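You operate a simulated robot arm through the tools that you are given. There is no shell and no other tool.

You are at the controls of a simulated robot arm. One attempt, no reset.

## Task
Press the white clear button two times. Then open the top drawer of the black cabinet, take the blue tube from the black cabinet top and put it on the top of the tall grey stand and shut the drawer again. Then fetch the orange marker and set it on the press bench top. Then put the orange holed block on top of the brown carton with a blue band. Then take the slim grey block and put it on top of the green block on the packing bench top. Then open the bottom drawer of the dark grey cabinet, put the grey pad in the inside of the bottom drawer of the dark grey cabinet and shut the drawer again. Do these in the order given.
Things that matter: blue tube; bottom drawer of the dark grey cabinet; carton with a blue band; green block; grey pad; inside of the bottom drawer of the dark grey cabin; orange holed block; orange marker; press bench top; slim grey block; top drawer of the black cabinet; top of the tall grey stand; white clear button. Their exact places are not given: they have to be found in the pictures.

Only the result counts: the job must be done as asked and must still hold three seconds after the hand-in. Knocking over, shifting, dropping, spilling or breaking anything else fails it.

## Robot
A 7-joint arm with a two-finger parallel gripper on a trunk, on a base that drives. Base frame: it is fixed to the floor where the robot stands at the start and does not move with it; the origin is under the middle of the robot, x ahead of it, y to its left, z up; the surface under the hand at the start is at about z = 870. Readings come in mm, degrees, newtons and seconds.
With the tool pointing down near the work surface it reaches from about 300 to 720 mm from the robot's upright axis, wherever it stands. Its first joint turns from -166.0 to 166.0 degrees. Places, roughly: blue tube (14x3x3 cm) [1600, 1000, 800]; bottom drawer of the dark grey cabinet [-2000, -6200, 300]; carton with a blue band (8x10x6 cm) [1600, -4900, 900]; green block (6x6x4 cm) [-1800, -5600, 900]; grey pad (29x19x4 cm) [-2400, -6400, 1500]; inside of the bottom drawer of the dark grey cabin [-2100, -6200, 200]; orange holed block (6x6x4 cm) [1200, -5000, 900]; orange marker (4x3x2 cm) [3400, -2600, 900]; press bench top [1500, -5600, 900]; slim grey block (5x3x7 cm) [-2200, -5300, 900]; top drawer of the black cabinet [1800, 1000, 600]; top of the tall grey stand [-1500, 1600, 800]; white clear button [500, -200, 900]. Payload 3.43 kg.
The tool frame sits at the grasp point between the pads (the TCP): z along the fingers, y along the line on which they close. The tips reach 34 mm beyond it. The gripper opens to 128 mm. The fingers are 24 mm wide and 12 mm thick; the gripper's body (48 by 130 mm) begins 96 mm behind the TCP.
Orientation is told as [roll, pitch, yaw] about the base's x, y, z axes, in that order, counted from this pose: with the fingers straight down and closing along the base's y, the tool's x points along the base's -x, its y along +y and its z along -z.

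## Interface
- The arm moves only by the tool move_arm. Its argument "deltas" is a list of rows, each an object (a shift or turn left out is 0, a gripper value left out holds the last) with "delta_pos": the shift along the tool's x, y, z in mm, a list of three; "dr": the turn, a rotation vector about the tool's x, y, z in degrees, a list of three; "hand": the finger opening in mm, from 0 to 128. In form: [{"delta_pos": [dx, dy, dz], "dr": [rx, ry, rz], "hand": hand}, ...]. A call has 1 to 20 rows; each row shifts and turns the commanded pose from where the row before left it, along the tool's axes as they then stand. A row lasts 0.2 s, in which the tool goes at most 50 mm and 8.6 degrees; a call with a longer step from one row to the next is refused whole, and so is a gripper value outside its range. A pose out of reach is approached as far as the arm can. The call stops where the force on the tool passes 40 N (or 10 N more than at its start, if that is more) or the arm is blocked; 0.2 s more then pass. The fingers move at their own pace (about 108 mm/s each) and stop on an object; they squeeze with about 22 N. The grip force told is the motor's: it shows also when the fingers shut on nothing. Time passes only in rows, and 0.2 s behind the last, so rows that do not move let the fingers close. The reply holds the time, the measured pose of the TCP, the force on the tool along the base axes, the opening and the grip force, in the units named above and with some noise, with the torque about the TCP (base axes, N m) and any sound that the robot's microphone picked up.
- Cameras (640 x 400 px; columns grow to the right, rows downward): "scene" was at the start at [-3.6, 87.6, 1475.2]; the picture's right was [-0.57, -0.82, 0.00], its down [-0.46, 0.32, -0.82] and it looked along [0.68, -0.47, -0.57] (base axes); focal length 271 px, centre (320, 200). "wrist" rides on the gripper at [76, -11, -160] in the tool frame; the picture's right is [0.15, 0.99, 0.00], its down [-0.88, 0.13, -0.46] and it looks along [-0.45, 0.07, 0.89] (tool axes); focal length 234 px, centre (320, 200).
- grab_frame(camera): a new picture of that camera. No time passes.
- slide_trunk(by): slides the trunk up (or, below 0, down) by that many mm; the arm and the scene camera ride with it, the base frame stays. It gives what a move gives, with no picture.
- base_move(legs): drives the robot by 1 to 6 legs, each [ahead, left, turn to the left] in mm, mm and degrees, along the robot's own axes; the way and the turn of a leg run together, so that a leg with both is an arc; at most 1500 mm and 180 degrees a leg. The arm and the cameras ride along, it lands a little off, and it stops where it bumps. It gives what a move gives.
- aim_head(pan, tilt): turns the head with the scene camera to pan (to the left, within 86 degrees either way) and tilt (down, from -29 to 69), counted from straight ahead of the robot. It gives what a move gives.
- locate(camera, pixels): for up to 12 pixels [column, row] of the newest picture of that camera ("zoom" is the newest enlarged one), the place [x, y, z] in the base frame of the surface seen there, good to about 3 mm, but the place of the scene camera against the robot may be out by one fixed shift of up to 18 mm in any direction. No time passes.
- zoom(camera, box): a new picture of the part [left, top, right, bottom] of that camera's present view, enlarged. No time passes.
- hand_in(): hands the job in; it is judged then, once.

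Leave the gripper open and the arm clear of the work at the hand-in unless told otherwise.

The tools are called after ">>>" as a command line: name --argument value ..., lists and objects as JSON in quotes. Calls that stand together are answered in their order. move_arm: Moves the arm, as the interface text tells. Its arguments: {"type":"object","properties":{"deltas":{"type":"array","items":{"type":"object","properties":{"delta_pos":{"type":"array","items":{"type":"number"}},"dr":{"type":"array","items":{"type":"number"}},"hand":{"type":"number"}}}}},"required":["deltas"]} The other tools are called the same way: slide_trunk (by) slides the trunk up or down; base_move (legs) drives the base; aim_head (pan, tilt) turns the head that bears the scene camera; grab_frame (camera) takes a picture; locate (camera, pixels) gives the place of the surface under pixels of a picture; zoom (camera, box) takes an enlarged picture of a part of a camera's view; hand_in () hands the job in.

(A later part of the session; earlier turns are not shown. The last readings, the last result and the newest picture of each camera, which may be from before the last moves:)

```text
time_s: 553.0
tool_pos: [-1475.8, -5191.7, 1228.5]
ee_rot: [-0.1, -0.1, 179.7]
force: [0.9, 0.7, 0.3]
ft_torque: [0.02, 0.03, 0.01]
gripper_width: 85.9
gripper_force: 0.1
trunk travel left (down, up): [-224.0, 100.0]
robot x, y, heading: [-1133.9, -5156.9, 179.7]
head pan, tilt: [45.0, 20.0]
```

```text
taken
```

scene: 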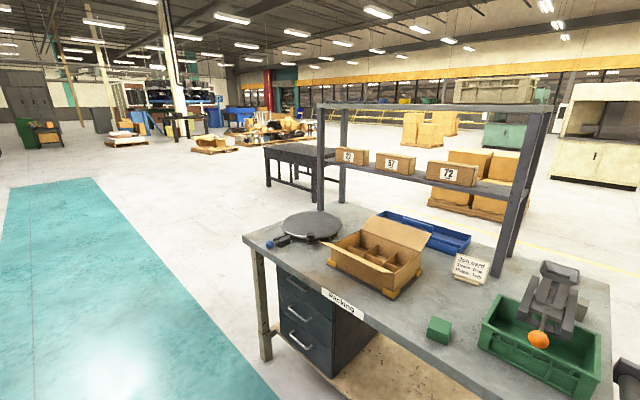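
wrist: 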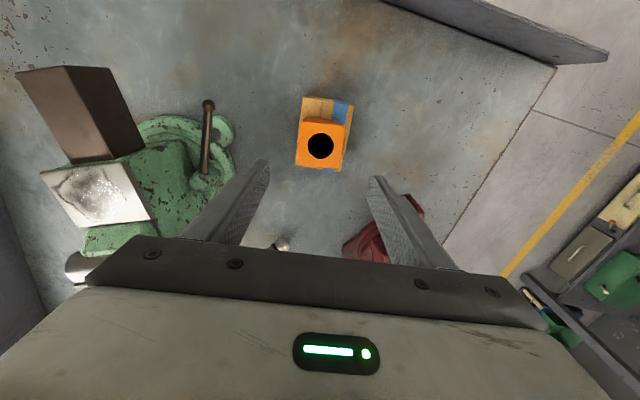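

Open floor lies both ways. I raise the trunk to see the shelf top (z≈1520), where the grey pad should be, and locate the obstacles behind.

>>> slide_trunk --by 100

>>> grab_frame --camera "scene"

>>> zoom --camera "scene" --box '[250, 60, 590, 270]'

>>> locate --camera "scene" --pixels '[[345, 115], [420, 110], [300, 160], [270, 200], [320, 200], [200, 300], [150, 200], [600, 275], [240, 250], [245, 350], [440, 220], [560, 240]]'

```text
time_s: 554.3
tool_pos: [-1474.8, -5192.5, 1328.7]
ee_rot: [-0.1, 0.0, 179.8]
force: [1.0, 0.1, -0.3]
ft_torque: [0.0, 0.0, 0.0]
gripper_width: 86.2
gripper_force: 0.0
trunk travel left (down, up): [-324.0, 0.0]
robot x, y, heading: [-1133.2, -5152.7, 179.4]
head pan, tilt: [45.0, 20.0]
```

```text
taken
```

scene: 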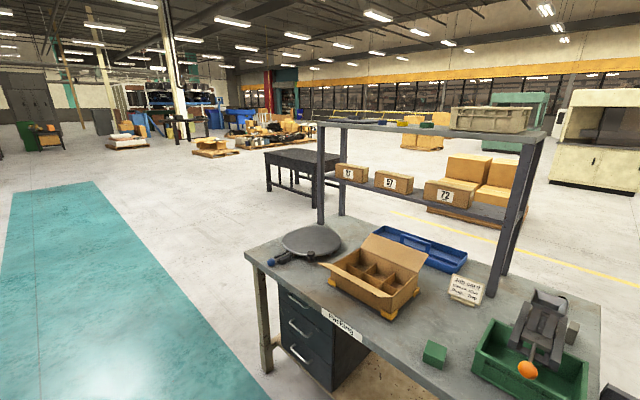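

```text
1.88 times, centred on (420, 165) of scene
```

zoom: 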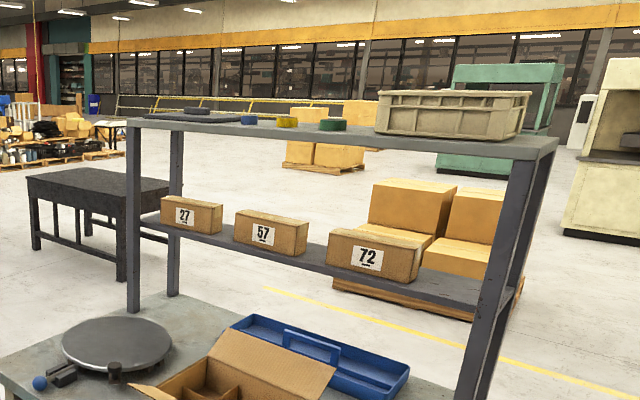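

```text
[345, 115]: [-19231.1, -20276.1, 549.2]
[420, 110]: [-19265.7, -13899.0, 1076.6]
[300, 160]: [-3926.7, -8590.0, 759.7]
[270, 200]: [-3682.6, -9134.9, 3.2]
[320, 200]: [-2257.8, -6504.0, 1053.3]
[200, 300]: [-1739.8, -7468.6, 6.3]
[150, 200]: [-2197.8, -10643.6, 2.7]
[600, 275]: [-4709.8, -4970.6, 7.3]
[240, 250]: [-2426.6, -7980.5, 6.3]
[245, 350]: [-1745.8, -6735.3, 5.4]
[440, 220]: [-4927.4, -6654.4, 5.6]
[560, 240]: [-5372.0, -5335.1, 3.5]
```

The area left of and behind the bench is wide open (the dark table is far away). On the shelf top's left end there's a flat grey item. I'll zoom on it.

>>> zoom --camera "scene" --box '[315, 105, 445, 145]'

>>> locate --camera "zoom" --pixels '[[60, 210], [100, 205], [150, 215], [180, 200], [230, 205], [330, 215], [440, 215], [560, 240], [200, 230], [30, 215]]'

```text
4.92 times, centred on (380, 125) of scene
```

zoom: 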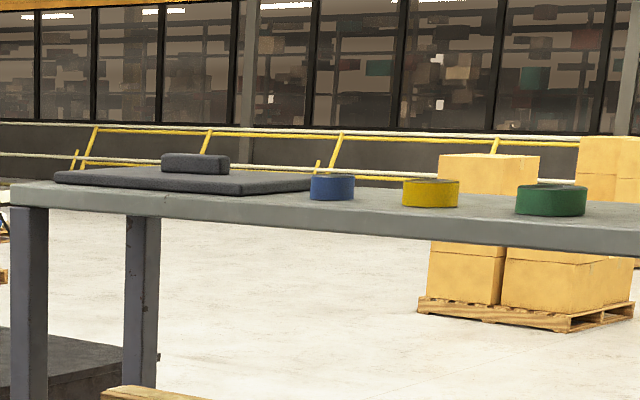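

```text
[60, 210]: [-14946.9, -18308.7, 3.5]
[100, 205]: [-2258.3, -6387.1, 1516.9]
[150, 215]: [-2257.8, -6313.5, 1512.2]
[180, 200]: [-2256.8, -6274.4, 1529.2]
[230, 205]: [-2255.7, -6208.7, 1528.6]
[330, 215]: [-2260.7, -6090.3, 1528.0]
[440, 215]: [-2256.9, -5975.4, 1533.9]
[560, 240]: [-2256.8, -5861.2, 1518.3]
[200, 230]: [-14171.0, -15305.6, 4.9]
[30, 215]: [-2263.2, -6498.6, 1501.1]
```

The grey pad is a flat pad with a grip block on top, at the left end of the shelf top (z≈1530). First, the slim block from behind the bench. I go round the open left end: strafe left to y≈-7050, then look.

>>> base_move --legs '[[0, 1000, 0.4], [0, 900, 0]]'

>>> aim_head --pan -20 --tilt 25

>>> grab_frame --camera "scene"

```text
time_s: 572.7
tool_pos: [-1476.0, -7086.2, 1329.0]
ee_rot: [0.0, -0.1, -179.7]
force: [-0.4, -0.3, -1.1]
ft_torque: [0.0, 0.02, 0.04]
gripper_width: 86.0
gripper_force: 0.0
trunk travel left (down, up): [-324.0, 0.0]
robot x, y, heading: [-1135.2, -7048.8, -179.9]
head pan, tilt: [45.0, 20.0]
```

```text
time_s: 574.1
tool_pos: [-1475.5, -7085.8, 1327.0]
ee_rot: [0.0, 0.0, -179.7]
force: [-0.3, 0.0, -0.5]
ft_torque: [0.0, 0.01, 0.02]
gripper_width: 85.6
gripper_force: 0.0
trunk travel left (down, up): [-324.0, 0.0]
robot x, y, heading: [-1135.0, -7047.8, -179.7]
head pan, tilt: [-20.0, 25.0]
```

```text
taken
```

scene: 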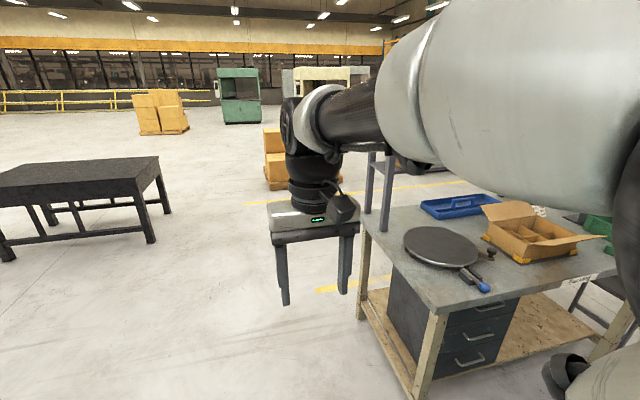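

>>> locate --camera "scene" --pixels '[[150, 242], [8, 258], [165, 215], [270, 185], [330, 290], [375, 260], [410, 380], [280, 330]]'

>>> base_move --legs '[[1000, 0, 0], [750, 0, 0]]'

>>> aim_head --pan -80 --tilt 25

>>> grab_frame --camera "scene"

```text
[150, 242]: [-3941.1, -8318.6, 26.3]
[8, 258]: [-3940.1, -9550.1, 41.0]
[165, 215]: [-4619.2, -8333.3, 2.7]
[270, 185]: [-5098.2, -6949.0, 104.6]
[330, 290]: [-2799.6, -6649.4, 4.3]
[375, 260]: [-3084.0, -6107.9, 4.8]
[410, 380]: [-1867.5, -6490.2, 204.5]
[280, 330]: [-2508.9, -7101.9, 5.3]
```

```text
time_s: 583.0
tool_pos: [-3233.2, -7088.0, 1327.7]
ee_rot: [0.0, 0.0, 180.1]
force: [0.0, 0.8, 0.5]
ft_torque: [0.02, -0.02, -0.01]
gripper_width: 85.9
gripper_force: 0.1
trunk travel left (down, up): [-324.0, 0.0]
robot x, y, heading: [-2896.6, -7049.7, 180.1]
head pan, tilt: [-20.0, 25.0]
```

```text
time_s: 584.3
tool_pos: [-3233.0, -7087.6, 1327.2]
ee_rot: [0.0, -0.1, 180.0]
force: [-0.1, -0.1, -0.2]
ft_torque: [-0.01, -0.02, -0.01]
gripper_width: 85.9
gripper_force: 0.0
trunk travel left (down, up): [-324.0, 0.0]
robot x, y, heading: [-2893.5, -7053.1, 180.0]
head pan, tilt: [-80.0, 25.0]
```

```text
taken
```

scene: 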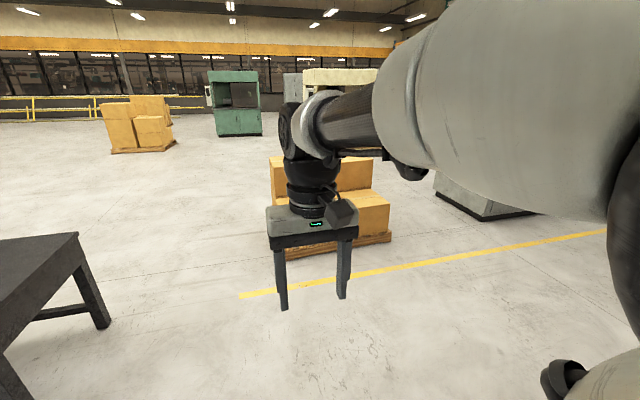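

I turn the robot right to face +y and look along the back of the bench.

>>> base_move --legs '[[0, 0, -90]]'

>>> aim_head --pan 0 --tilt 25

>>> grab_frame --camera "scene"

```text
time_s: 588.6
tool_pos: [-2930.4, -6711.1, 1327.6]
ee_rot: [-0.1, 0.1, 90.0]
force: [0.0, 0.2, 0.0]
ft_torque: [0.02, 0.01, -0.02]
gripper_width: 85.9
gripper_force: 0.0
trunk travel left (down, up): [-324.0, 0.0]
robot x, y, heading: [-2891.0, -7051.3, 90.2]
head pan, tilt: [-80.0, 25.0]
```

```text
time_s: 590.1
tool_pos: [-2929.9, -6711.1, 1327.7]
ee_rot: [-0.1, -0.1, 90.0]
force: [0.2, 0.2, -0.7]
ft_torque: [-0.02, 0.01, 0.04]
gripper_width: 86.1
gripper_force: 0.1
trunk travel left (down, up): [-324.0, 0.0]
robot x, y, heading: [-2894.4, -7049.6, 89.7]
head pan, tilt: [0.0, 25.0]
```

```text
taken
```

scene: 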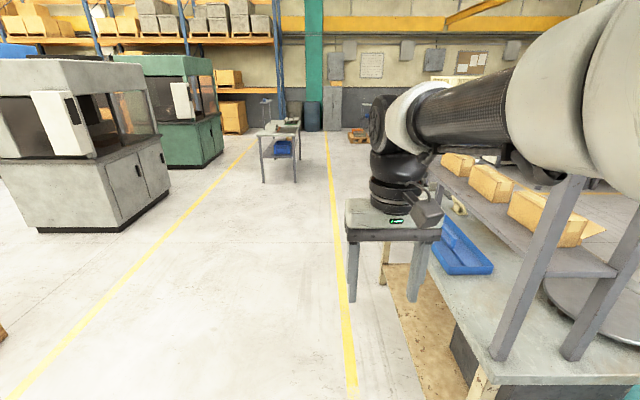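

The lane behind the bench is open. I'll locate the bench's back edge and drive along to y≈-5250.

>>> locate --camera "scene" --pixels '[[345, 330], [400, 300], [480, 380], [440, 260], [330, 180], [265, 180], [390, 265], [500, 355], [620, 350]]'

>>> base_move --legs '[[0, 40, 0], [1000, 0, 0]]'

>>> aim_head --pan -30 --tilt 30

>>> grab_frame --camera "scene"

```text
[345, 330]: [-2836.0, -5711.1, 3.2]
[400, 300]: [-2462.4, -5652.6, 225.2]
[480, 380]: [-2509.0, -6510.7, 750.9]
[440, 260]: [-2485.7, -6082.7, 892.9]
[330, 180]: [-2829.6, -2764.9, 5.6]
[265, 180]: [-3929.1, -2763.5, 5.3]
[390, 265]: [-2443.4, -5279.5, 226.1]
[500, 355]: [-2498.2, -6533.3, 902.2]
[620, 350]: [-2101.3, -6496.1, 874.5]
```

```text
time_s: 596.0
tool_pos: [-2964.5, -5704.5, 1328.4]
ee_rot: [0.0, 0.0, 89.7]
force: [-0.3, 0.2, -0.4]
ft_torque: [0.01, 0.03, 0.01]
gripper_width: 86.4
gripper_force: 0.2
trunk travel left (down, up): [-324.0, 0.0]
robot x, y, heading: [-2927.0, -6045.9, 89.6]
head pan, tilt: [0.0, 25.0]
```

```text
time_s: 597.0
tool_pos: [-2964.7, -5704.7, 1327.3]
ee_rot: [-0.2, -0.1, 89.7]
force: [0.8, -1.0, -0.3]
ft_torque: [0.0, 0.02, 0.01]
gripper_width: 86.0
gripper_force: 0.1
trunk travel left (down, up): [-324.0, 0.0]
robot x, y, heading: [-2927.4, -6042.6, 89.7]
head pan, tilt: [-30.0, 30.0]
```

```text
taken
```

scene: 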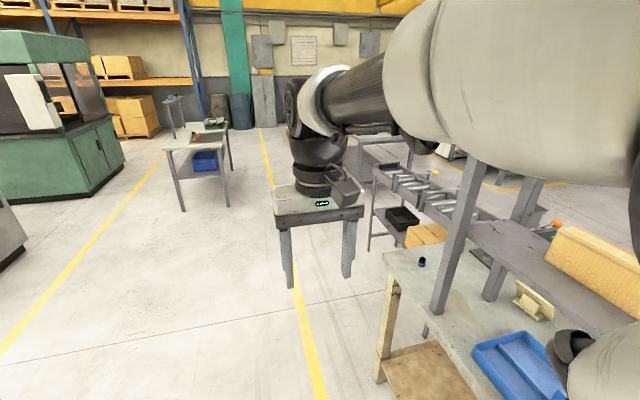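

>>> base_move --legs '[[800, 0, 0], [0, 0, -89.7]]'

>>> aim_head --pan 0 --tilt 40

>>> grab_frame --camera "scene"

>>> grab_frame --camera "wrist"

```text
time_s: 603.4
tool_pos: [-2727.2, -4952.0, 1327.8]
ee_rot: [-0.1, -0.1, 48.2]
force: [-0.6, 0.4, 0.5]
ft_torque: [0.02, -0.02, 0.07]
gripper_width: 85.8
gripper_force: 0.1
trunk travel left (down, up): [-324.0, 0.0]
robot x, y, heading: [-2924.5, -5227.6, 48.2]
head pan, tilt: [-30.0, 30.0]
stopped in leg 2: the robot was blocked; the commanded pose is now the measured one
```

```text
time_s: 604.4
tool_pos: [-2728.4, -4951.1, 1328.1]
ee_rot: [-0.1, -0.1, 48.3]
force: [-0.3, 0.2, 0.2]
ft_torque: [0.0, 0.02, 0.01]
gripper_width: 86.0
gripper_force: 0.1
trunk travel left (down, up): [-324.0, 0.0]
robot x, y, heading: [-2927.3, -5227.8, 48.1]
head pan, tilt: [0.0, 40.0]
```

```text
taken
```

scene: 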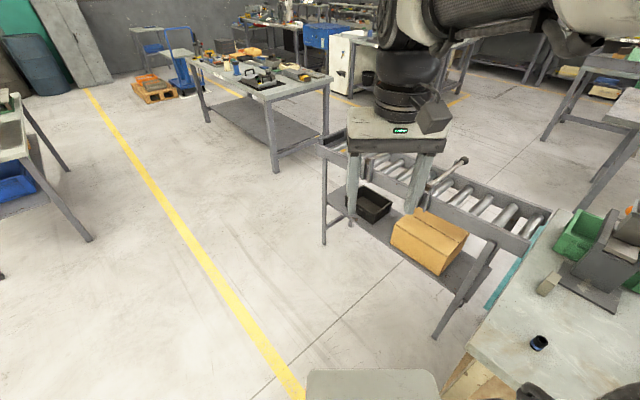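

```text
taken
```

wrist: 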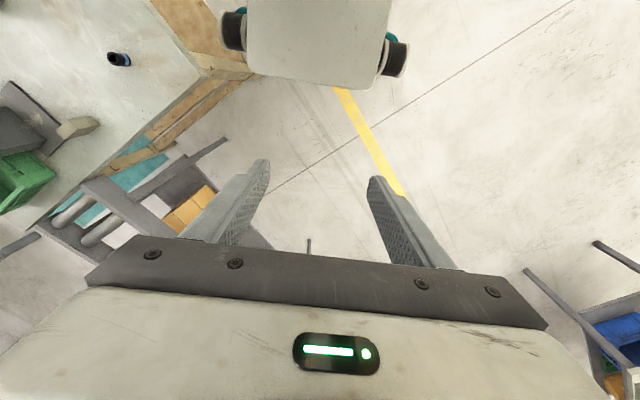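

The base corner touched the bench while turning. I turn back, move 220 mm away from the bench, and turn again.

>>> base_move --legs '[[0, 0, 41.5], [0, 230, 0], [0, 0, -90]]'

>>> grab_frame --camera "scene"

```text
time_s: 613.0
tool_pos: [-2811.5, -5188.0, 1327.5]
ee_rot: [-0.1, -0.1, 0.6]
force: [0.5, -0.2, 0.0]
ft_torque: [0.01, -0.02, 0.0]
gripper_width: 86.1
gripper_force: 0.1
trunk travel left (down, up): [-324.0, 0.0]
robot x, y, heading: [-3151.2, -5228.0, 0.6]
head pan, tilt: [0.0, 40.0]
```

```text
taken
```

scene: 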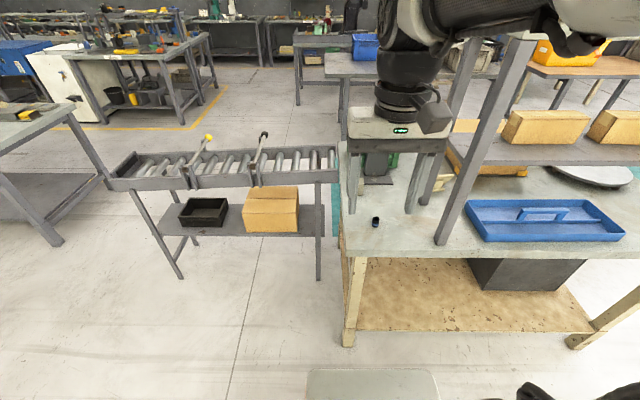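

Facing +x at (-3151, -5228); the bench looks undisturbed. I drive 300 mm forward and look for the slim block with the wrist camera.

>>> base_move --legs '[[300, 0, -0.6]]'

>>> grab_frame --camera "scene"

>>> grab_frame --camera "wrist"

```text
time_s: 615.2
tool_pos: [-2505.0, -5189.0, 1328.8]
ee_rot: [-0.1, -0.1, -0.2]
force: [0.0, 0.3, -0.8]
ft_torque: [-0.01, 0.0, 0.02]
gripper_width: 86.3
gripper_force: 0.0
trunk travel left (down, up): [-324.0, 0.0]
robot x, y, heading: [-2844.0, -5222.6, 0.0]
head pan, tilt: [0.0, 40.0]
stopped in leg 1: the robot was blocked; the commanded pose is now the measured one
```

```text
taken
```

scene: 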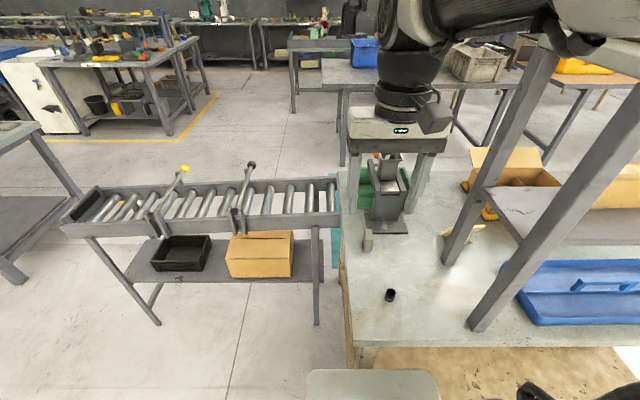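

```text
taken
```

wrist: 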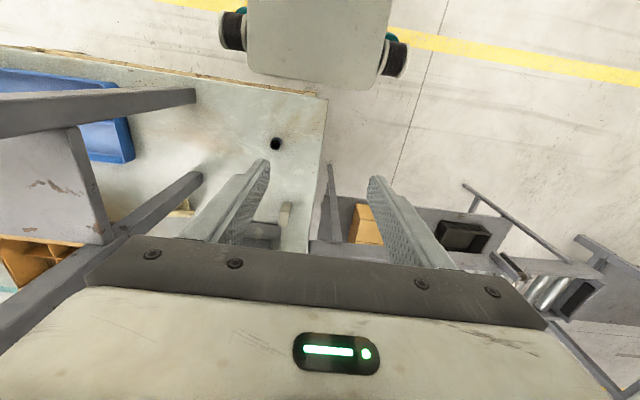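

The base just touched the bench, so I back off 12 mm. In the wrist picture the slim grey block is at about (284,213). I'll zoom and locate it.

>>> base_move --legs '[[-12, 0, 0]]'

>>> zoom --camera "wrist" --box '[240, 120, 340, 260]'

>>> zoom --camera "scene" --box '[330, 140, 450, 320]'

>>> locate --camera "scene" --pixels '[[368, 240], [369, 231], [390, 295], [390, 225], [455, 245], [480, 310], [390, 165], [345, 330]]'

```text
time_s: 616.0
tool_pos: [-2518.2, -5188.6, 1326.7]
ee_rot: [-0.1, -0.2, -0.1]
force: [-0.5, -0.8, 0.1]
ft_torque: [0.0, -0.05, 0.04]
gripper_width: 86.1
gripper_force: 0.2
trunk travel left (down, up): [-324.0, 0.0]
robot x, y, heading: [-2859.1, -5224.3, 0.2]
head pan, tilt: [0.0, 40.0]
```

```text
2.86 times, centred on (290, 190) of wrist
```

zoom: 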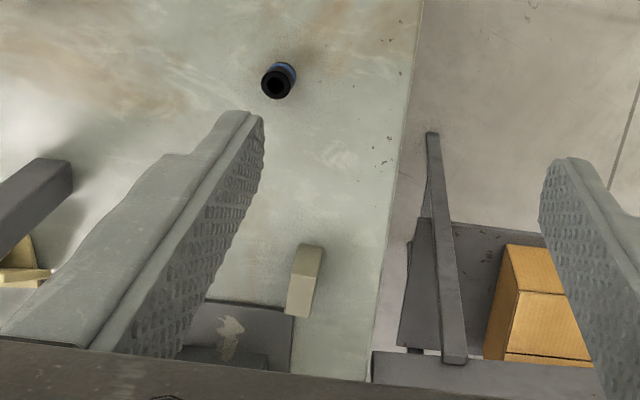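

```text
2.22 times, centred on (390, 230) of scene
```

zoom: 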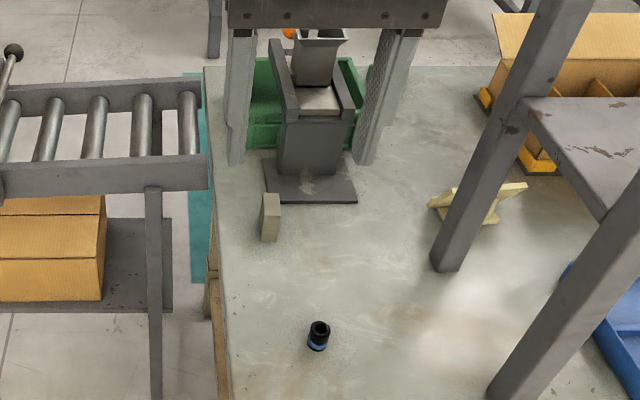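

```text
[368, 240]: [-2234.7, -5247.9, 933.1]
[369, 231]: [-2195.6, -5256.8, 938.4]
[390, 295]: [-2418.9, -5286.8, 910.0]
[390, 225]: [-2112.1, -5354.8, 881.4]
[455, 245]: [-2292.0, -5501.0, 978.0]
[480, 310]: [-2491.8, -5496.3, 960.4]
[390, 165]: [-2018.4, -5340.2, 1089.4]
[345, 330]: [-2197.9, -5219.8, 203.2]
```

The slim block stands at about (-2205, -5252), ≈3 cm wide along y, so my present finger direction suits it. I lower the trunk 100 mm for better reach and move above it.

>>> slide_trunk --by -100

>>> move_arm --deltas '[{"delta_pos": [-44, -9, 0], "hand": 70}, {"delta_pos": [-44, -9, 0]}, {"delta_pos": [-44, -9, 0]}, {"delta_pos": [-44, -9, 0]}, {"delta_pos": [-44, -9, 0]}, {"delta_pos": [-44, -9, 0]}, {"delta_pos": [-44, -8, 0]}, {"delta_pos": [0, 0, 45]}, {"delta_pos": [0, 0, 45]}, {}]'

>>> grab_frame --camera "wrist"

>>> grab_frame --camera "scene"

```text
time_s: 617.3
tool_pos: [-2517.9, -5189.6, 1227.8]
ee_rot: [-0.1, 0.0, -0.1]
force: [0.8, 0.3, -0.3]
ft_torque: [-0.02, 0.01, 0.0]
gripper_width: 86.2
gripper_force: 0.1
trunk travel left (down, up): [-224.0, 100.0]
robot x, y, heading: [-2855.0, -5222.6, -0.1]
head pan, tilt: [0.0, 40.0]
```

```text
time_s: 619.5
tool_pos: [-2212.8, -5249.4, 1138.9]
ee_rot: [-0.1, -0.1, -0.1]
force: [-0.6, 0.0, -0.7]
ft_torque: [-0.02, 0.03, -0.01]
gripper_width: 70.0
gripper_force: 0.1
trunk travel left (down, up): [-224.0, 100.0]
robot x, y, heading: [-2854.1, -5227.2, 0.0]
head pan, tilt: [0.0, 40.0]
```

```text
taken
```

wrist: 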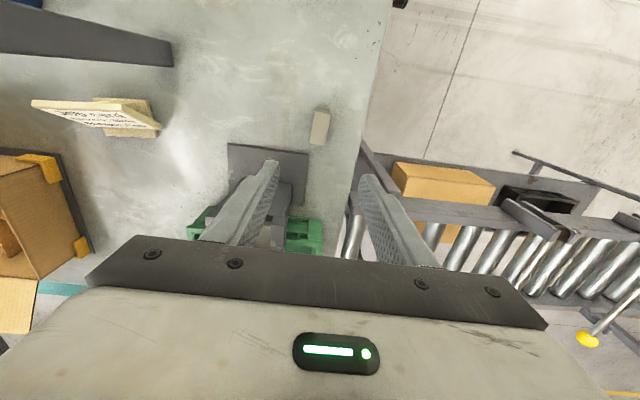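

```text
taken
```

scene: 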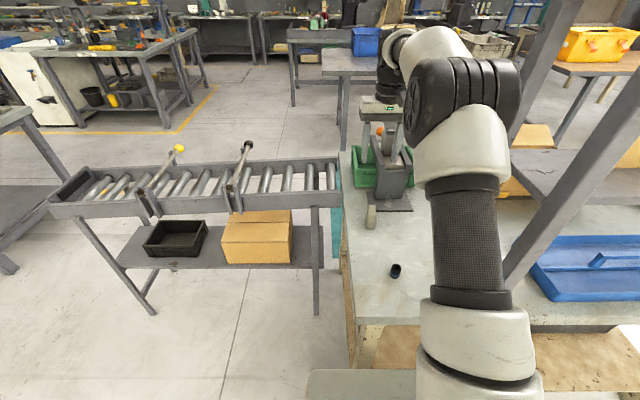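

>>> locate --camera "wrist" --pixels '[[320, 116], [318, 135], [312, 128], [327, 128], [316, 143], [280, 130], [300, 165], [250, 150], [360, 150]]'

>>> zoom --camera "wrist" --box '[270, 80, 370, 180]'

>>> locate --camera "scene" --pixels '[[480, 90], [510, 110], [520, 240], [490, 250], [470, 140]]'

```text
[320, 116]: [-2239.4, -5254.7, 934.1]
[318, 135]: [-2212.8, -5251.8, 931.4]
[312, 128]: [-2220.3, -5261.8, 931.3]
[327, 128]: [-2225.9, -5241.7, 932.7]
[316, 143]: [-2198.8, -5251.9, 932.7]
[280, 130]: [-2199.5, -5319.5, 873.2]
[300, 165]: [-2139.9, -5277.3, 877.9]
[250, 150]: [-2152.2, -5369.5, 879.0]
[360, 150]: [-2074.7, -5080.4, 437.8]
```

```text
4.00 times, centred on (320, 130) of wrist
```

zoom: 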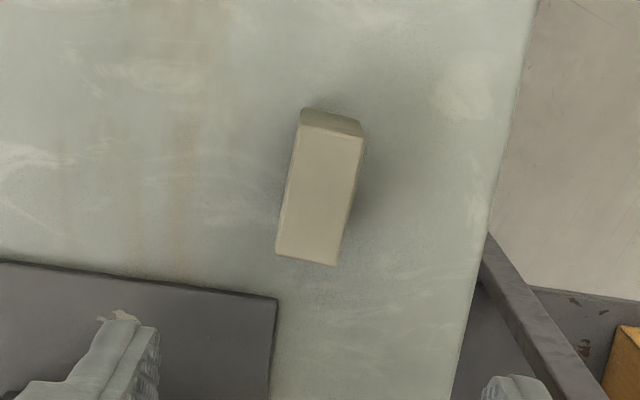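

```text
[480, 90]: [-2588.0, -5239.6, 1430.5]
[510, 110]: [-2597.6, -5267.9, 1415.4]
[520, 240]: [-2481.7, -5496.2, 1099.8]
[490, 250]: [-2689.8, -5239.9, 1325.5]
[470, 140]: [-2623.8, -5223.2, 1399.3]
```

>>> locate --camera "zoom" --pixels '[[305, 132], [356, 140], [283, 248], [333, 258], [320, 195], [330, 118], [400, 200], [270, 305], [240, 290]]'

```text
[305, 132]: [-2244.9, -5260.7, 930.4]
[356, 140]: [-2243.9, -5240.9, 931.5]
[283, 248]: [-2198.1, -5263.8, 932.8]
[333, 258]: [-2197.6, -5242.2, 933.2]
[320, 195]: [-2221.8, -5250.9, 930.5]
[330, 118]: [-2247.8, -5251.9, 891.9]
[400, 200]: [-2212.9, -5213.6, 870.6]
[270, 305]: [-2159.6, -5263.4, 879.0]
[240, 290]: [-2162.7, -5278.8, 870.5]
```

Slim block: top z≈932 (bench 870.6), centre (-2221, -5252), about 27 mm wide along y. I centre over it and descend to z≈915 with 60 mm opening.

>>> move_arm --deltas '[{"delta_pos": [8, -2.5, 30], "hand": 60}, {"delta_pos": [0, 0, 45]}, {"delta_pos": [0, 0, 45]}, {"delta_pos": [0, 0, 45]}, {}]'

>>> grab_frame --camera "wrist"

```text
time_s: 620.7
tool_pos: [-2216.2, -5253.3, 973.0]
ee_rot: [-0.3, -0.1, 0.0]
force: [-0.4, 0.6, 0.5]
ft_torque: [0.02, -0.03, 0.01]
gripper_width: 60.0
gripper_force: 0.1
trunk travel left (down, up): [-224.0, 100.0]
robot x, y, heading: [-2854.8, -5227.8, 0.1]
head pan, tilt: [0.0, 40.0]
```

```text
taken
```

wrist: 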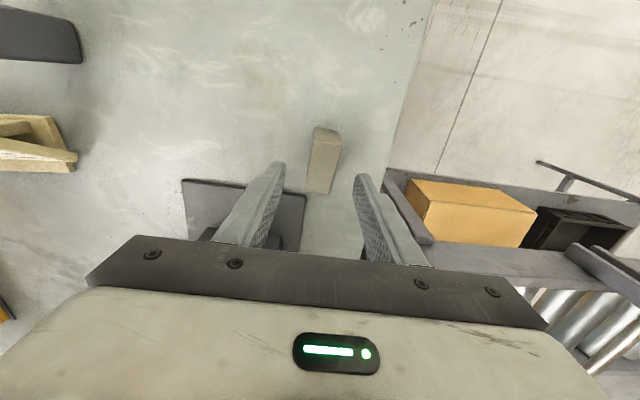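

>>> move_arm --deltas '[{"delta_pos": [4, 1, 30]}, {"delta_pos": [0, 0, 20]}, {"delta_pos": [0, 0, 8]}, {}]'

>>> zoom --camera "wrist" --box '[240, 100, 400, 240]'

```text
time_s: 621.7
tool_pos: [-2221.1, -5252.7, 914.3]
ee_rot: [-0.1, -0.1, -0.1]
force: [-0.4, 0.6, 0.5]
ft_torque: [-0.01, 0.0, 0.01]
gripper_width: 60.2
gripper_force: 0.0
trunk travel left (down, up): [-224.0, 100.0]
robot x, y, heading: [-2856.4, -5229.3, 0.1]
head pan, tilt: [0.0, 40.0]
```

```text
2.86 times, centred on (320, 170) of wrist
```

zoom: 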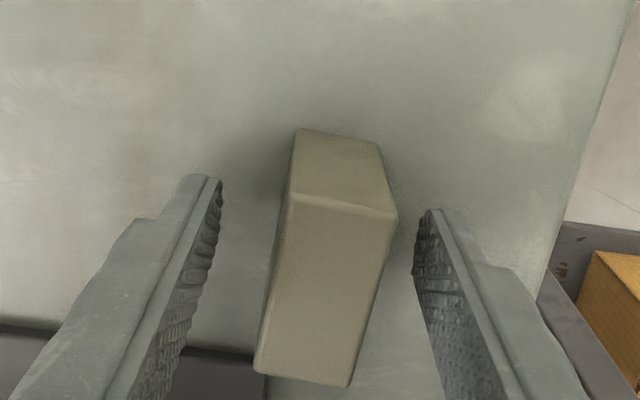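

Well placed. I close on it and lift.

>>> move_arm --deltas '[{"hand": 0}, {}, {}]'

>>> move_arm --deltas '[{"delta_pos": [0, 0, -10]}, {"delta_pos": [0, 0, -30]}, {"delta_pos": [0, 0, -45]}, {"delta_pos": [0, 0, -45]}, {"delta_pos": [0, 0, -45]}, {"delta_pos": [0, 0, -45]}, {}]'

>>> grab_frame --camera "wrist"

```text
time_s: 622.5
tool_pos: [-2220.5, -5251.7, 914.5]
ee_rot: [0.0, -0.2, 0.0]
force: [0.9, 0.5, -0.3]
ft_torque: [0.06, -0.07, -0.01]
gripper_width: 25.6
gripper_force: 22.1
trunk travel left (down, up): [-224.0, 100.0]
robot x, y, heading: [-2855.6, -5227.2, -0.0]
head pan, tilt: [0.0, 40.0]
```

```text
time_s: 624.1
tool_pos: [-2221.0, -5252.1, 1134.4]
ee_rot: [-0.2, -0.1, -0.1]
force: [0.3, 0.2, -1.9]
ft_torque: [-0.02, 0.02, -0.01]
gripper_width: 25.8
gripper_force: 22.3
trunk travel left (down, up): [-224.0, 100.0]
robot x, y, heading: [-2857.5, -5228.8, -0.3]
head pan, tilt: [0.0, 40.0]
```

```text
taken
```

wrist: 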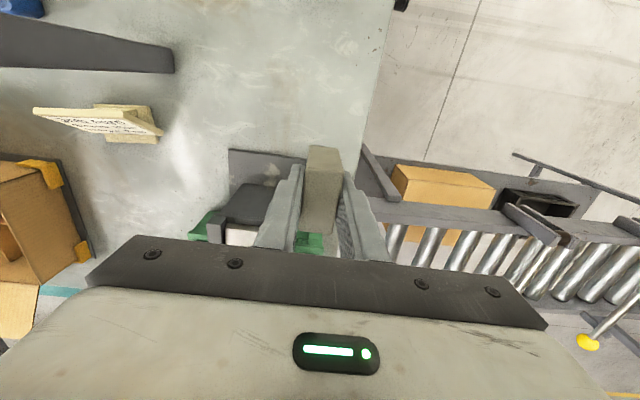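

Slim block held (25.7 mm). I retract the arm, back off from the bench, and go back round the left end to the front side.

>>> move_arm --deltas '[{"delta_pos": [45, 0, -15]}, {"delta_pos": [45, 0, -15]}, {"delta_pos": [45, 0, 0]}, {"delta_pos": [45, 0, 0]}, {"delta_pos": [45, 0, 0]}, {"delta_pos": [40, 0, 0]}, {}]'

>>> base_move --legs '[[-300, 0, 0], [0, -1000, 0], [0, -850, 0]]'

```text
time_s: 625.7
tool_pos: [-2488.8, -5246.6, 1165.7]
ee_rot: [0.0, -0.1, -0.1]
force: [-0.1, -1.0, -2.0]
ft_torque: [0.04, -0.02, -0.04]
gripper_width: 25.8
gripper_force: 21.9
trunk travel left (down, up): [-224.0, 100.0]
robot x, y, heading: [-2858.4, -5223.6, -0.1]
head pan, tilt: [0.0, 40.0]
```

```text
time_s: 645.7
tool_pos: [-2801.5, -7122.2, 1166.7]
ee_rot: [-0.1, -0.1, -0.3]
force: [-0.3, -0.2, -2.8]
ft_torque: [0.01, 0.01, 0.0]
gripper_width: 25.8
gripper_force: 22.0
trunk travel left (down, up): [-224.0, 100.0]
robot x, y, heading: [-3171.8, -7101.2, -0.0]
head pan, tilt: [0.0, 40.0]
```

>>> base_move --legs '[[1000, 0, 0], [1000, 0, 0], [0, 0, 90], [0, 0, 90]]'

```text
time_s: 663.4
tool_pos: [-1528.6, -7072.9, 1166.3]
ee_rot: [-0.1, -0.2, 176.0]
force: [-0.1, -0.7, -2.5]
ft_torque: [-0.02, 0.02, 0.02]
gripper_width: 25.6
gripper_force: 21.7
trunk travel left (down, up): [-224.0, 100.0]
robot x, y, heading: [-1159.8, -7120.3, 176.0]
head pan, tilt: [0.0, 40.0]
```

Now I straighten and strafe right to y≈-5550, in front of the green block.

>>> base_move --legs '[[0, 0, 4], [0, -800, 0], [0, -780, 0]]'

>>> grab_frame --camera "scene"

>>> grab_frame --camera "wrist"

```text
time_s: 679.4
tool_pos: [-1523.4, -5522.6, 1166.8]
ee_rot: [-0.1, -0.1, 179.7]
force: [-0.4, -0.7, -1.8]
ft_torque: [-0.01, -0.02, 0.01]
gripper_width: 25.9
gripper_force: 22.0
trunk travel left (down, up): [-224.0, 100.0]
robot x, y, heading: [-1156.3, -5541.0, 179.5]
head pan, tilt: [0.0, 40.0]
```

```text
taken
```

scene: 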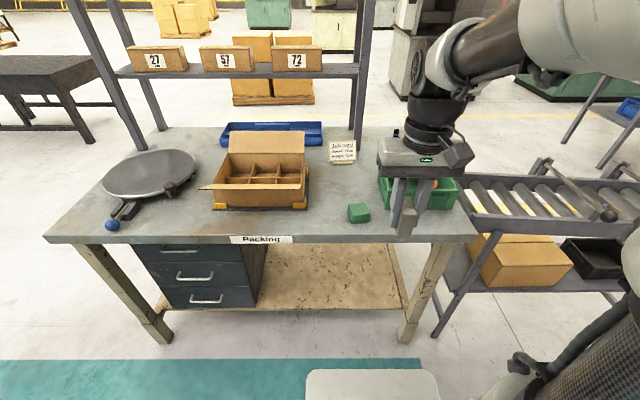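

```text
taken
```

wrist: 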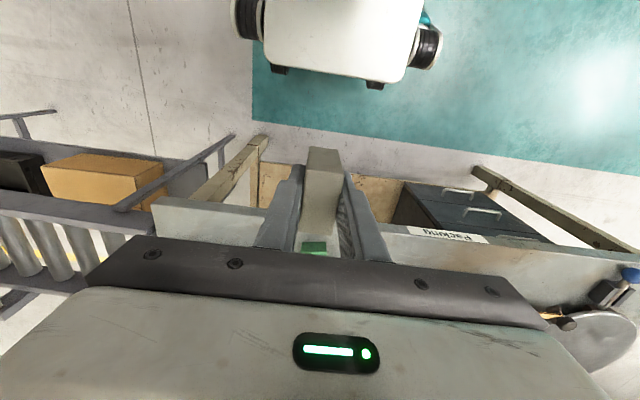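

The green block is at scene (358,212). I drive 180 mm closer and move the tool slightly beyond the green block at height to view it.

>>> base_move --legs '[[180, 0, 0.5]]'

>>> move_arm --deltas '[{"delta_pos": [-45, 5, 0]}, {"delta_pos": [-45, 5, 0]}, {"delta_pos": [-45, 5, 0]}, {"delta_pos": [-45, 5, 0]}, {"delta_pos": [-40, 5, 0]}, {}]'

>>> grab_frame --camera "wrist"

```text
time_s: 680.9
tool_pos: [-1701.2, -5527.1, 1167.0]
ee_rot: [-0.2, -0.1, -179.8]
force: [-0.5, -0.1, -1.2]
ft_torque: [0.0, -0.05, 0.02]
gripper_width: 25.9
gripper_force: 22.0
trunk travel left (down, up): [-224.0, 100.0]
robot x, y, heading: [-1332.5, -5545.4, -179.8]
head pan, tilt: [0.0, 40.0]
```

```text
time_s: 682.3
tool_pos: [-1923.6, -5555.0, 1166.0]
ee_rot: [-0.1, 0.0, -179.9]
force: [0.7, 0.3, -2.0]
ft_torque: [-0.01, -0.01, 0.0]
gripper_width: 25.8
gripper_force: 21.9
trunk travel left (down, up): [-224.0, 100.0]
robot x, y, heading: [-1330.0, -5545.9, -179.7]
head pan, tilt: [0.0, 40.0]
```

```text
taken
```

wrist: 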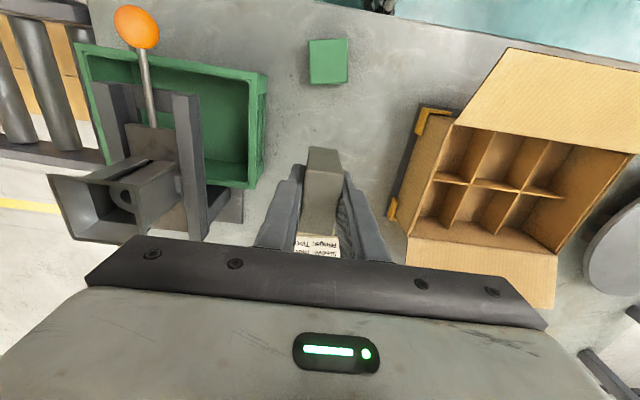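

The green block is fully visible at (328,62). I'll zoom and locate its top.

>>> zoom --camera "wrist" --box '[280, 20, 380, 100]'

>>> locate --camera "wrist" --pixels '[[328, 62], [312, 48], [344, 46], [313, 80], [344, 78], [300, 62], [360, 62], [328, 95], [110, 105], [430, 130], [320, 240]]'

```text
5.00 times, centred on (330, 60) of wrist
```

zoom: 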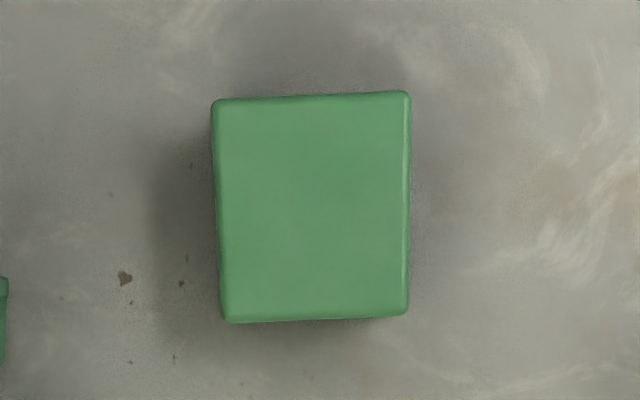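

```text
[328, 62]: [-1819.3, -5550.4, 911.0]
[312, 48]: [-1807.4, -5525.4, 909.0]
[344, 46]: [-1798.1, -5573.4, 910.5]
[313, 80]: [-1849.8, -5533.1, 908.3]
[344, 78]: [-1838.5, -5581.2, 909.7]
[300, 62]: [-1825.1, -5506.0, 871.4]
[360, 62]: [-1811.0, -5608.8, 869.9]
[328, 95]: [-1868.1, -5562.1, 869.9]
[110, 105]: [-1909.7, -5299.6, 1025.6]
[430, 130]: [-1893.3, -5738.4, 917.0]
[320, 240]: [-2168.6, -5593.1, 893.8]
```

Green block: top z≈910, centre (-1822, -5553), turned about +10°. I move over it, turn the tool 10° to match, and go down to just above.

>>> locate --camera "wrist" --pixels '[[460, 115], [510, 50], [425, 115], [265, 75], [225, 160]]'

>>> move_arm --deltas '[{"delta_pos": [34, -0.7, 0]}, {"delta_pos": [34, -0.7, 0]}, {"delta_pos": [33.6, -0.6, 0]}, {"dr": [0, 0, -5]}, {"dr": [0, 0, -5]}, {"delta_pos": [0, 0, 45]}, {"delta_pos": [0, 0, 45]}, {"delta_pos": [0, 0, 45]}, {"delta_pos": [0, 0, 30]}, {}]'

>>> grab_frame --camera "wrist"

>>> grab_frame --camera "scene"

```text
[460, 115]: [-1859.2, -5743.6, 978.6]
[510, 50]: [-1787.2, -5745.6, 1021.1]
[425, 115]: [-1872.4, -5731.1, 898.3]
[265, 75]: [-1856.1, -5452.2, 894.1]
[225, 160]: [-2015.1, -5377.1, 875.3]
```

```text
time_s: 684.5
tool_pos: [-1819.4, -5549.3, 1002.3]
ee_rot: [-0.2, 0.0, -169.8]
force: [0.2, -0.4, -1.7]
ft_torque: [-0.01, -0.03, 0.0]
gripper_width: 25.6
gripper_force: 21.8
trunk travel left (down, up): [-224.0, 100.0]
robot x, y, heading: [-1331.1, -5545.7, -179.9]
head pan, tilt: [0.0, 40.0]
```

```text
taken
```

wrist: 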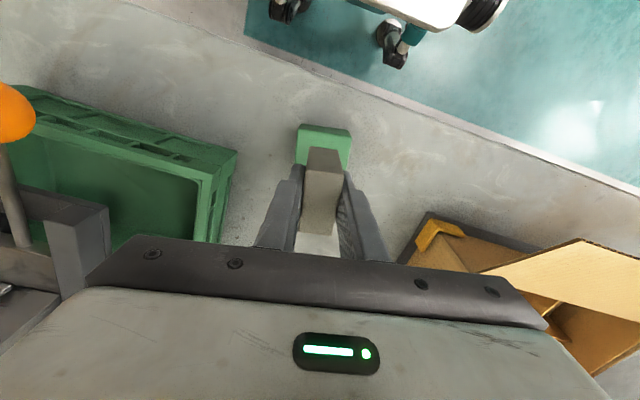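

```text
taken
```

scene: 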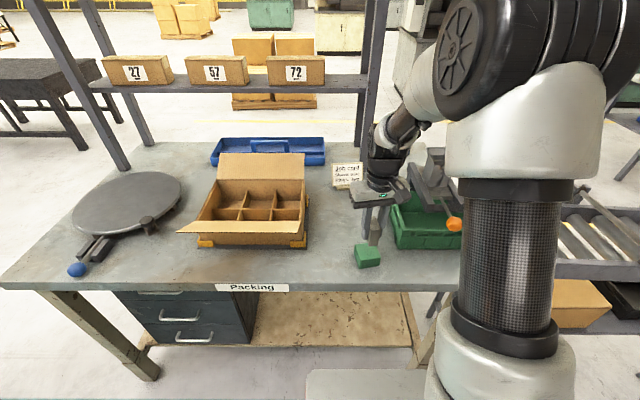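

>>> locate --camera "wrist" --pixels '[[302, 130], [346, 136], [300, 150], [346, 155], [324, 132]]'

```text
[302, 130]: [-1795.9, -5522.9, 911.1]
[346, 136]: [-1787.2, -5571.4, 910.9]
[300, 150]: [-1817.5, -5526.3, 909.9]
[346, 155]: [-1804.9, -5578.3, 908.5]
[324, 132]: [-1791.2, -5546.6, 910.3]
```

>>> move_arm --deltas '[{"delta_pos": [-1.2, 3, 20]}, {"delta_pos": [0, 0, 20]}, {"delta_pos": [0, 0, 4]}, {"delta_pos": [0, 0, 2]}, {"delta_pos": [0, 0, 1]}, {}]'

```text
time_s: 685.9
tool_pos: [-1819.1, -5552.2, 954.9]
ee_rot: [-0.1, 0.0, -169.8]
force: [0.3, 1.1, -1.5]
ft_torque: [-0.02, -0.01, 0.04]
gripper_width: 26.0
gripper_force: 22.0
trunk travel left (down, up): [-224.0, 100.0]
robot x, y, heading: [-1331.2, -5545.8, -179.9]
head pan, tilt: [0.0, 40.0]
```

>>> move_arm --deltas '[{"delta_pos": [0, 0, 1]}, {"delta_pos": [0, 0, 1]}, {}]'

```text
time_s: 686.7
tool_pos: [-1819.4, -5552.4, 953.9]
ee_rot: [-0.1, -0.2, -169.8]
force: [1.9, 0.0, 13.5]
ft_torque: [-0.07, -0.3, 0.01]
gripper_width: 25.8
gripper_force: 21.9
trunk travel left (down, up): [-224.0, 100.0]
robot x, y, heading: [-1334.0, -5545.9, -180.1]
head pan, tilt: [0.0, 40.0]
```

The slim block touches the green block (13.5 N). I ease up, release gently and lift.

>>> move_arm --deltas '[{"delta_pos": [0, 0, -0.7]}, {"hand": 32}, {"hand": 44}, {"hand": 60}, {}, {"delta_pos": [0, 0, -15]}, {"delta_pos": [0, 0, -40]}, {"delta_pos": [0, 0, -45]}, {"delta_pos": [0, 0, -45]}, {"delta_pos": [0, 0, -45]}, {}]'

>>> grab_frame --camera "wrist"

>>> grab_frame --camera "scene"

```text
time_s: 689.1
tool_pos: [-1817.7, -5552.0, 1141.9]
ee_rot: [-0.1, 0.0, -169.8]
force: [-0.3, 0.1, -0.2]
ft_torque: [0.0, -0.01, 0.0]
gripper_width: 60.0
gripper_force: 0.1
trunk travel left (down, up): [-224.0, 100.0]
robot x, y, heading: [-1329.7, -5544.4, -180.0]
head pan, tilt: [0.0, 40.0]
```

```text
taken
```

wrist: 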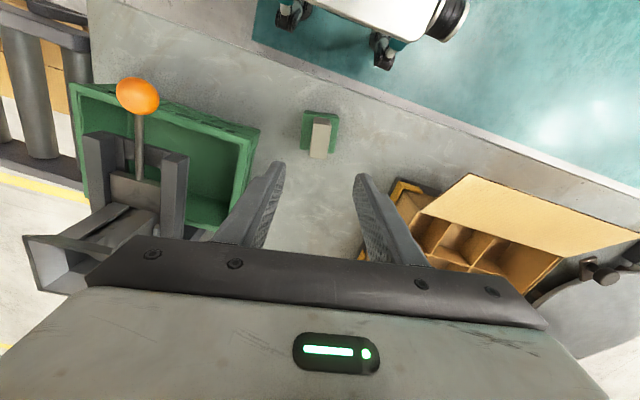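

```text
taken
```

scene: 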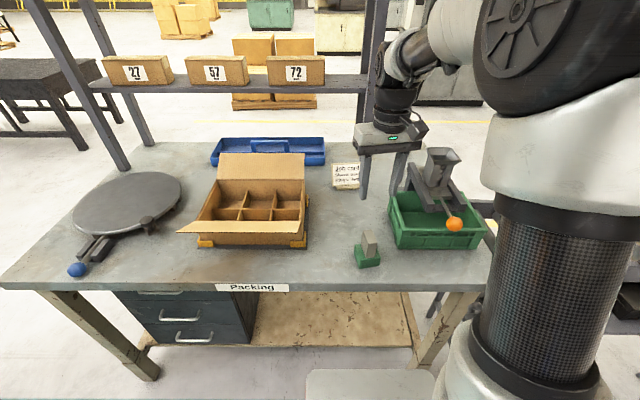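

The slim block stands on the green block. Now the dark grey cabinet: I retract, back off and strafe left to face its drawers at y≈-6200.

>>> move_arm --deltas '[{"delta_pos": [40, 0, -20], "dr": [0, 0, 5]}, {"delta_pos": [40, 0, -20], "dr": [0, 0, 5]}, {"delta_pos": [40, 0, 0]}, {}]'

>>> base_move --legs '[[-250, 0, 0], [0, 680, 0]]'

>>> aim_head --pan 5 --tilt 50

>>> grab_frame --camera "scene"

```text
time_s: 690.1
tool_pos: [-1699.8, -5543.0, 1180.4]
ee_rot: [-0.1, -0.2, -179.9]
force: [-0.6, 0.0, 0.5]
ft_torque: [0.01, 0.02, 0.02]
gripper_width: 60.1
gripper_force: 0.2
trunk travel left (down, up): [-224.0, 100.0]
robot x, y, heading: [-1335.8, -5543.5, -179.8]
head pan, tilt: [0.0, 40.0]
```

```text
time_s: 698.6
tool_pos: [-1449.8, -6226.1, 1180.9]
ee_rot: [-0.1, 0.0, 179.3]
force: [0.1, 0.0, -1.2]
ft_torque: [0.04, 0.0, -0.01]
gripper_width: 60.2
gripper_force: 0.1
trunk travel left (down, up): [-224.0, 100.0]
robot x, y, heading: [-1082.3, -6231.4, 179.5]
head pan, tilt: [0.0, 40.0]
```

```text
time_s: 699.3
tool_pos: [-1451.5, -6226.5, 1180.3]
ee_rot: [-0.2, 0.0, 179.3]
force: [-0.6, 0.6, 0.2]
ft_torque: [-0.03, 0.0, 0.0]
gripper_width: 59.8
gripper_force: 0.2
trunk travel left (down, up): [-224.0, 100.0]
robot x, y, heading: [-1078.2, -6233.7, 179.5]
head pan, tilt: [5.0, 50.0]
```

```text
taken
```

scene: 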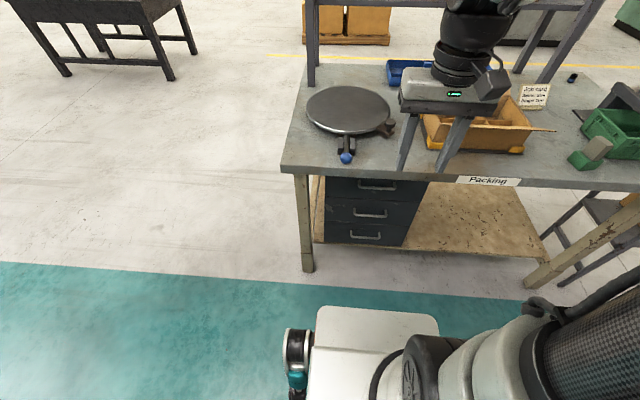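

Three handles at (375,187), (370,214) and (366,237). I'll zoom and locate them and the surrounding bench parts.

>>> zoom --camera "scene" --box '[290, 160, 450, 280]'

>>> locate --camera "zoom" --pixels '[[320, 101], [300, 213], [290, 310], [250, 303], [335, 318], [270, 210], [255, 320], [320, 330], [150, 140], [135, 340], [60, 400], [400, 340]]'

>>> locate --camera "scene" --pixels '[[366, 240], [350, 236], [380, 240], [352, 242], [400, 245], [308, 270], [295, 168], [350, 180], [440, 185], [420, 215], [450, 240], [325, 242]]'

```text
3.33 times, centred on (370, 220) of scene
```

zoom: 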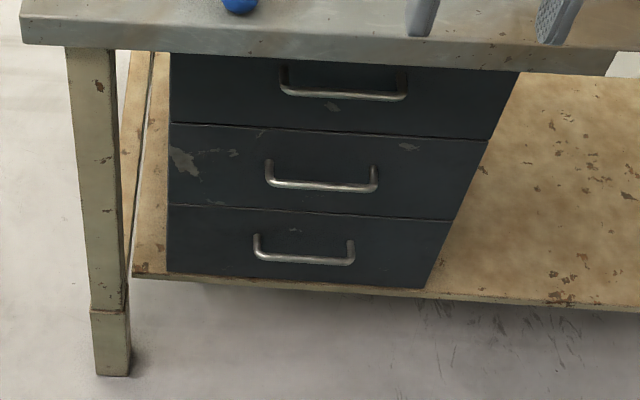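

```text
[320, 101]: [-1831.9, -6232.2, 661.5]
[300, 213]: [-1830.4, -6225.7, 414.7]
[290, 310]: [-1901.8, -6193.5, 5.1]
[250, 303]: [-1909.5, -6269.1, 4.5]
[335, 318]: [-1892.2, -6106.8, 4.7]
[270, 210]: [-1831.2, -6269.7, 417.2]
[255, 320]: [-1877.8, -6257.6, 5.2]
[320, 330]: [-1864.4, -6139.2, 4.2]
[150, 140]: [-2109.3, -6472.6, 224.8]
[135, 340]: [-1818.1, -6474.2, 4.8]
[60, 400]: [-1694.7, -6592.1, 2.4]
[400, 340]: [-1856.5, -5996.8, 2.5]
```

```text
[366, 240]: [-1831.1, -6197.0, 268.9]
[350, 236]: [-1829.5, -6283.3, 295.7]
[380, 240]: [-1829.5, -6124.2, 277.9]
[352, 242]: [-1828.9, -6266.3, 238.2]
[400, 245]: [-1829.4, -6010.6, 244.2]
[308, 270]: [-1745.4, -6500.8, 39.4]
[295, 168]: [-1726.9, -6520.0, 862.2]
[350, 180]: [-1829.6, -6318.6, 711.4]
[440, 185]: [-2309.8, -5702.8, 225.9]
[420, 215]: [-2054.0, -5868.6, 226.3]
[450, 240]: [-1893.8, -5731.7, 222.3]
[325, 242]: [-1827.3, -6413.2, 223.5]
```

Bottom handle bar lies at about z≈300 in front of the face (x≈-1830), below the bench overhang (edge x≈-1727). I'll need a tilted tool (about 45° forward-down, closing in the x–z plane). First: lower the trunk fully and turn the tool 90°.

>>> locate --camera "scene" --pixels '[[365, 238], [355, 237], [375, 239], [370, 216], [375, 189], [384, 212], [351, 232]]'

>>> slide_trunk --by -224

>>> move_arm --deltas '[{"dr": [0, 0, 8.5]}, {"dr": [0, 0, 8.5]}, {"dr": [0, 0, 8.5]}, {"dr": [0, 0, 8.5]}, {"dr": [0, 0, 8.5]}, {"dr": [0, 0, 8.5]}, {"dr": [0, 0, 8.5]}, {"dr": [0, 0, 8.5]}, {"dr": [0, 0, 8.5]}, {"dr": [0, 0, 8.5]}, {"dr": [0, 0, 4.3]}, {}]'

```text
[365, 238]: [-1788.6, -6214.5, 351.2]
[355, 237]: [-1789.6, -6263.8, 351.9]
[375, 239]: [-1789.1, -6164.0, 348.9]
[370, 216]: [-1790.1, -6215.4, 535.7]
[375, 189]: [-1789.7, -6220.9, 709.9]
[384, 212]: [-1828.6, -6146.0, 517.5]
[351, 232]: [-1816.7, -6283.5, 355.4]
```

```text
time_s: 701.7
tool_pos: [-1451.5, -6227.2, 956.2]
ee_rot: [-0.1, 0.1, 179.4]
force: [-0.7, -0.3, 0.0]
ft_torque: [-0.04, 0.02, 0.01]
gripper_width: 59.8
gripper_force: 0.1
trunk travel left (down, up): [0.0, 324.0]
robot x, y, heading: [-1082.3, -6232.2, 179.7]
head pan, tilt: [5.0, 50.0]
```

```text
time_s: 704.3
tool_pos: [-1452.0, -6227.2, 956.9]
ee_rot: [0.0, -0.1, 90.0]
force: [-0.7, -0.4, -0.8]
ft_torque: [0.01, 0.03, 0.02]
gripper_width: 59.8
gripper_force: 0.0
trunk travel left (down, up): [0.0, 324.0]
robot x, y, heading: [-1081.1, -6231.8, 179.5]
head pan, tilt: [5.0, 50.0]
```

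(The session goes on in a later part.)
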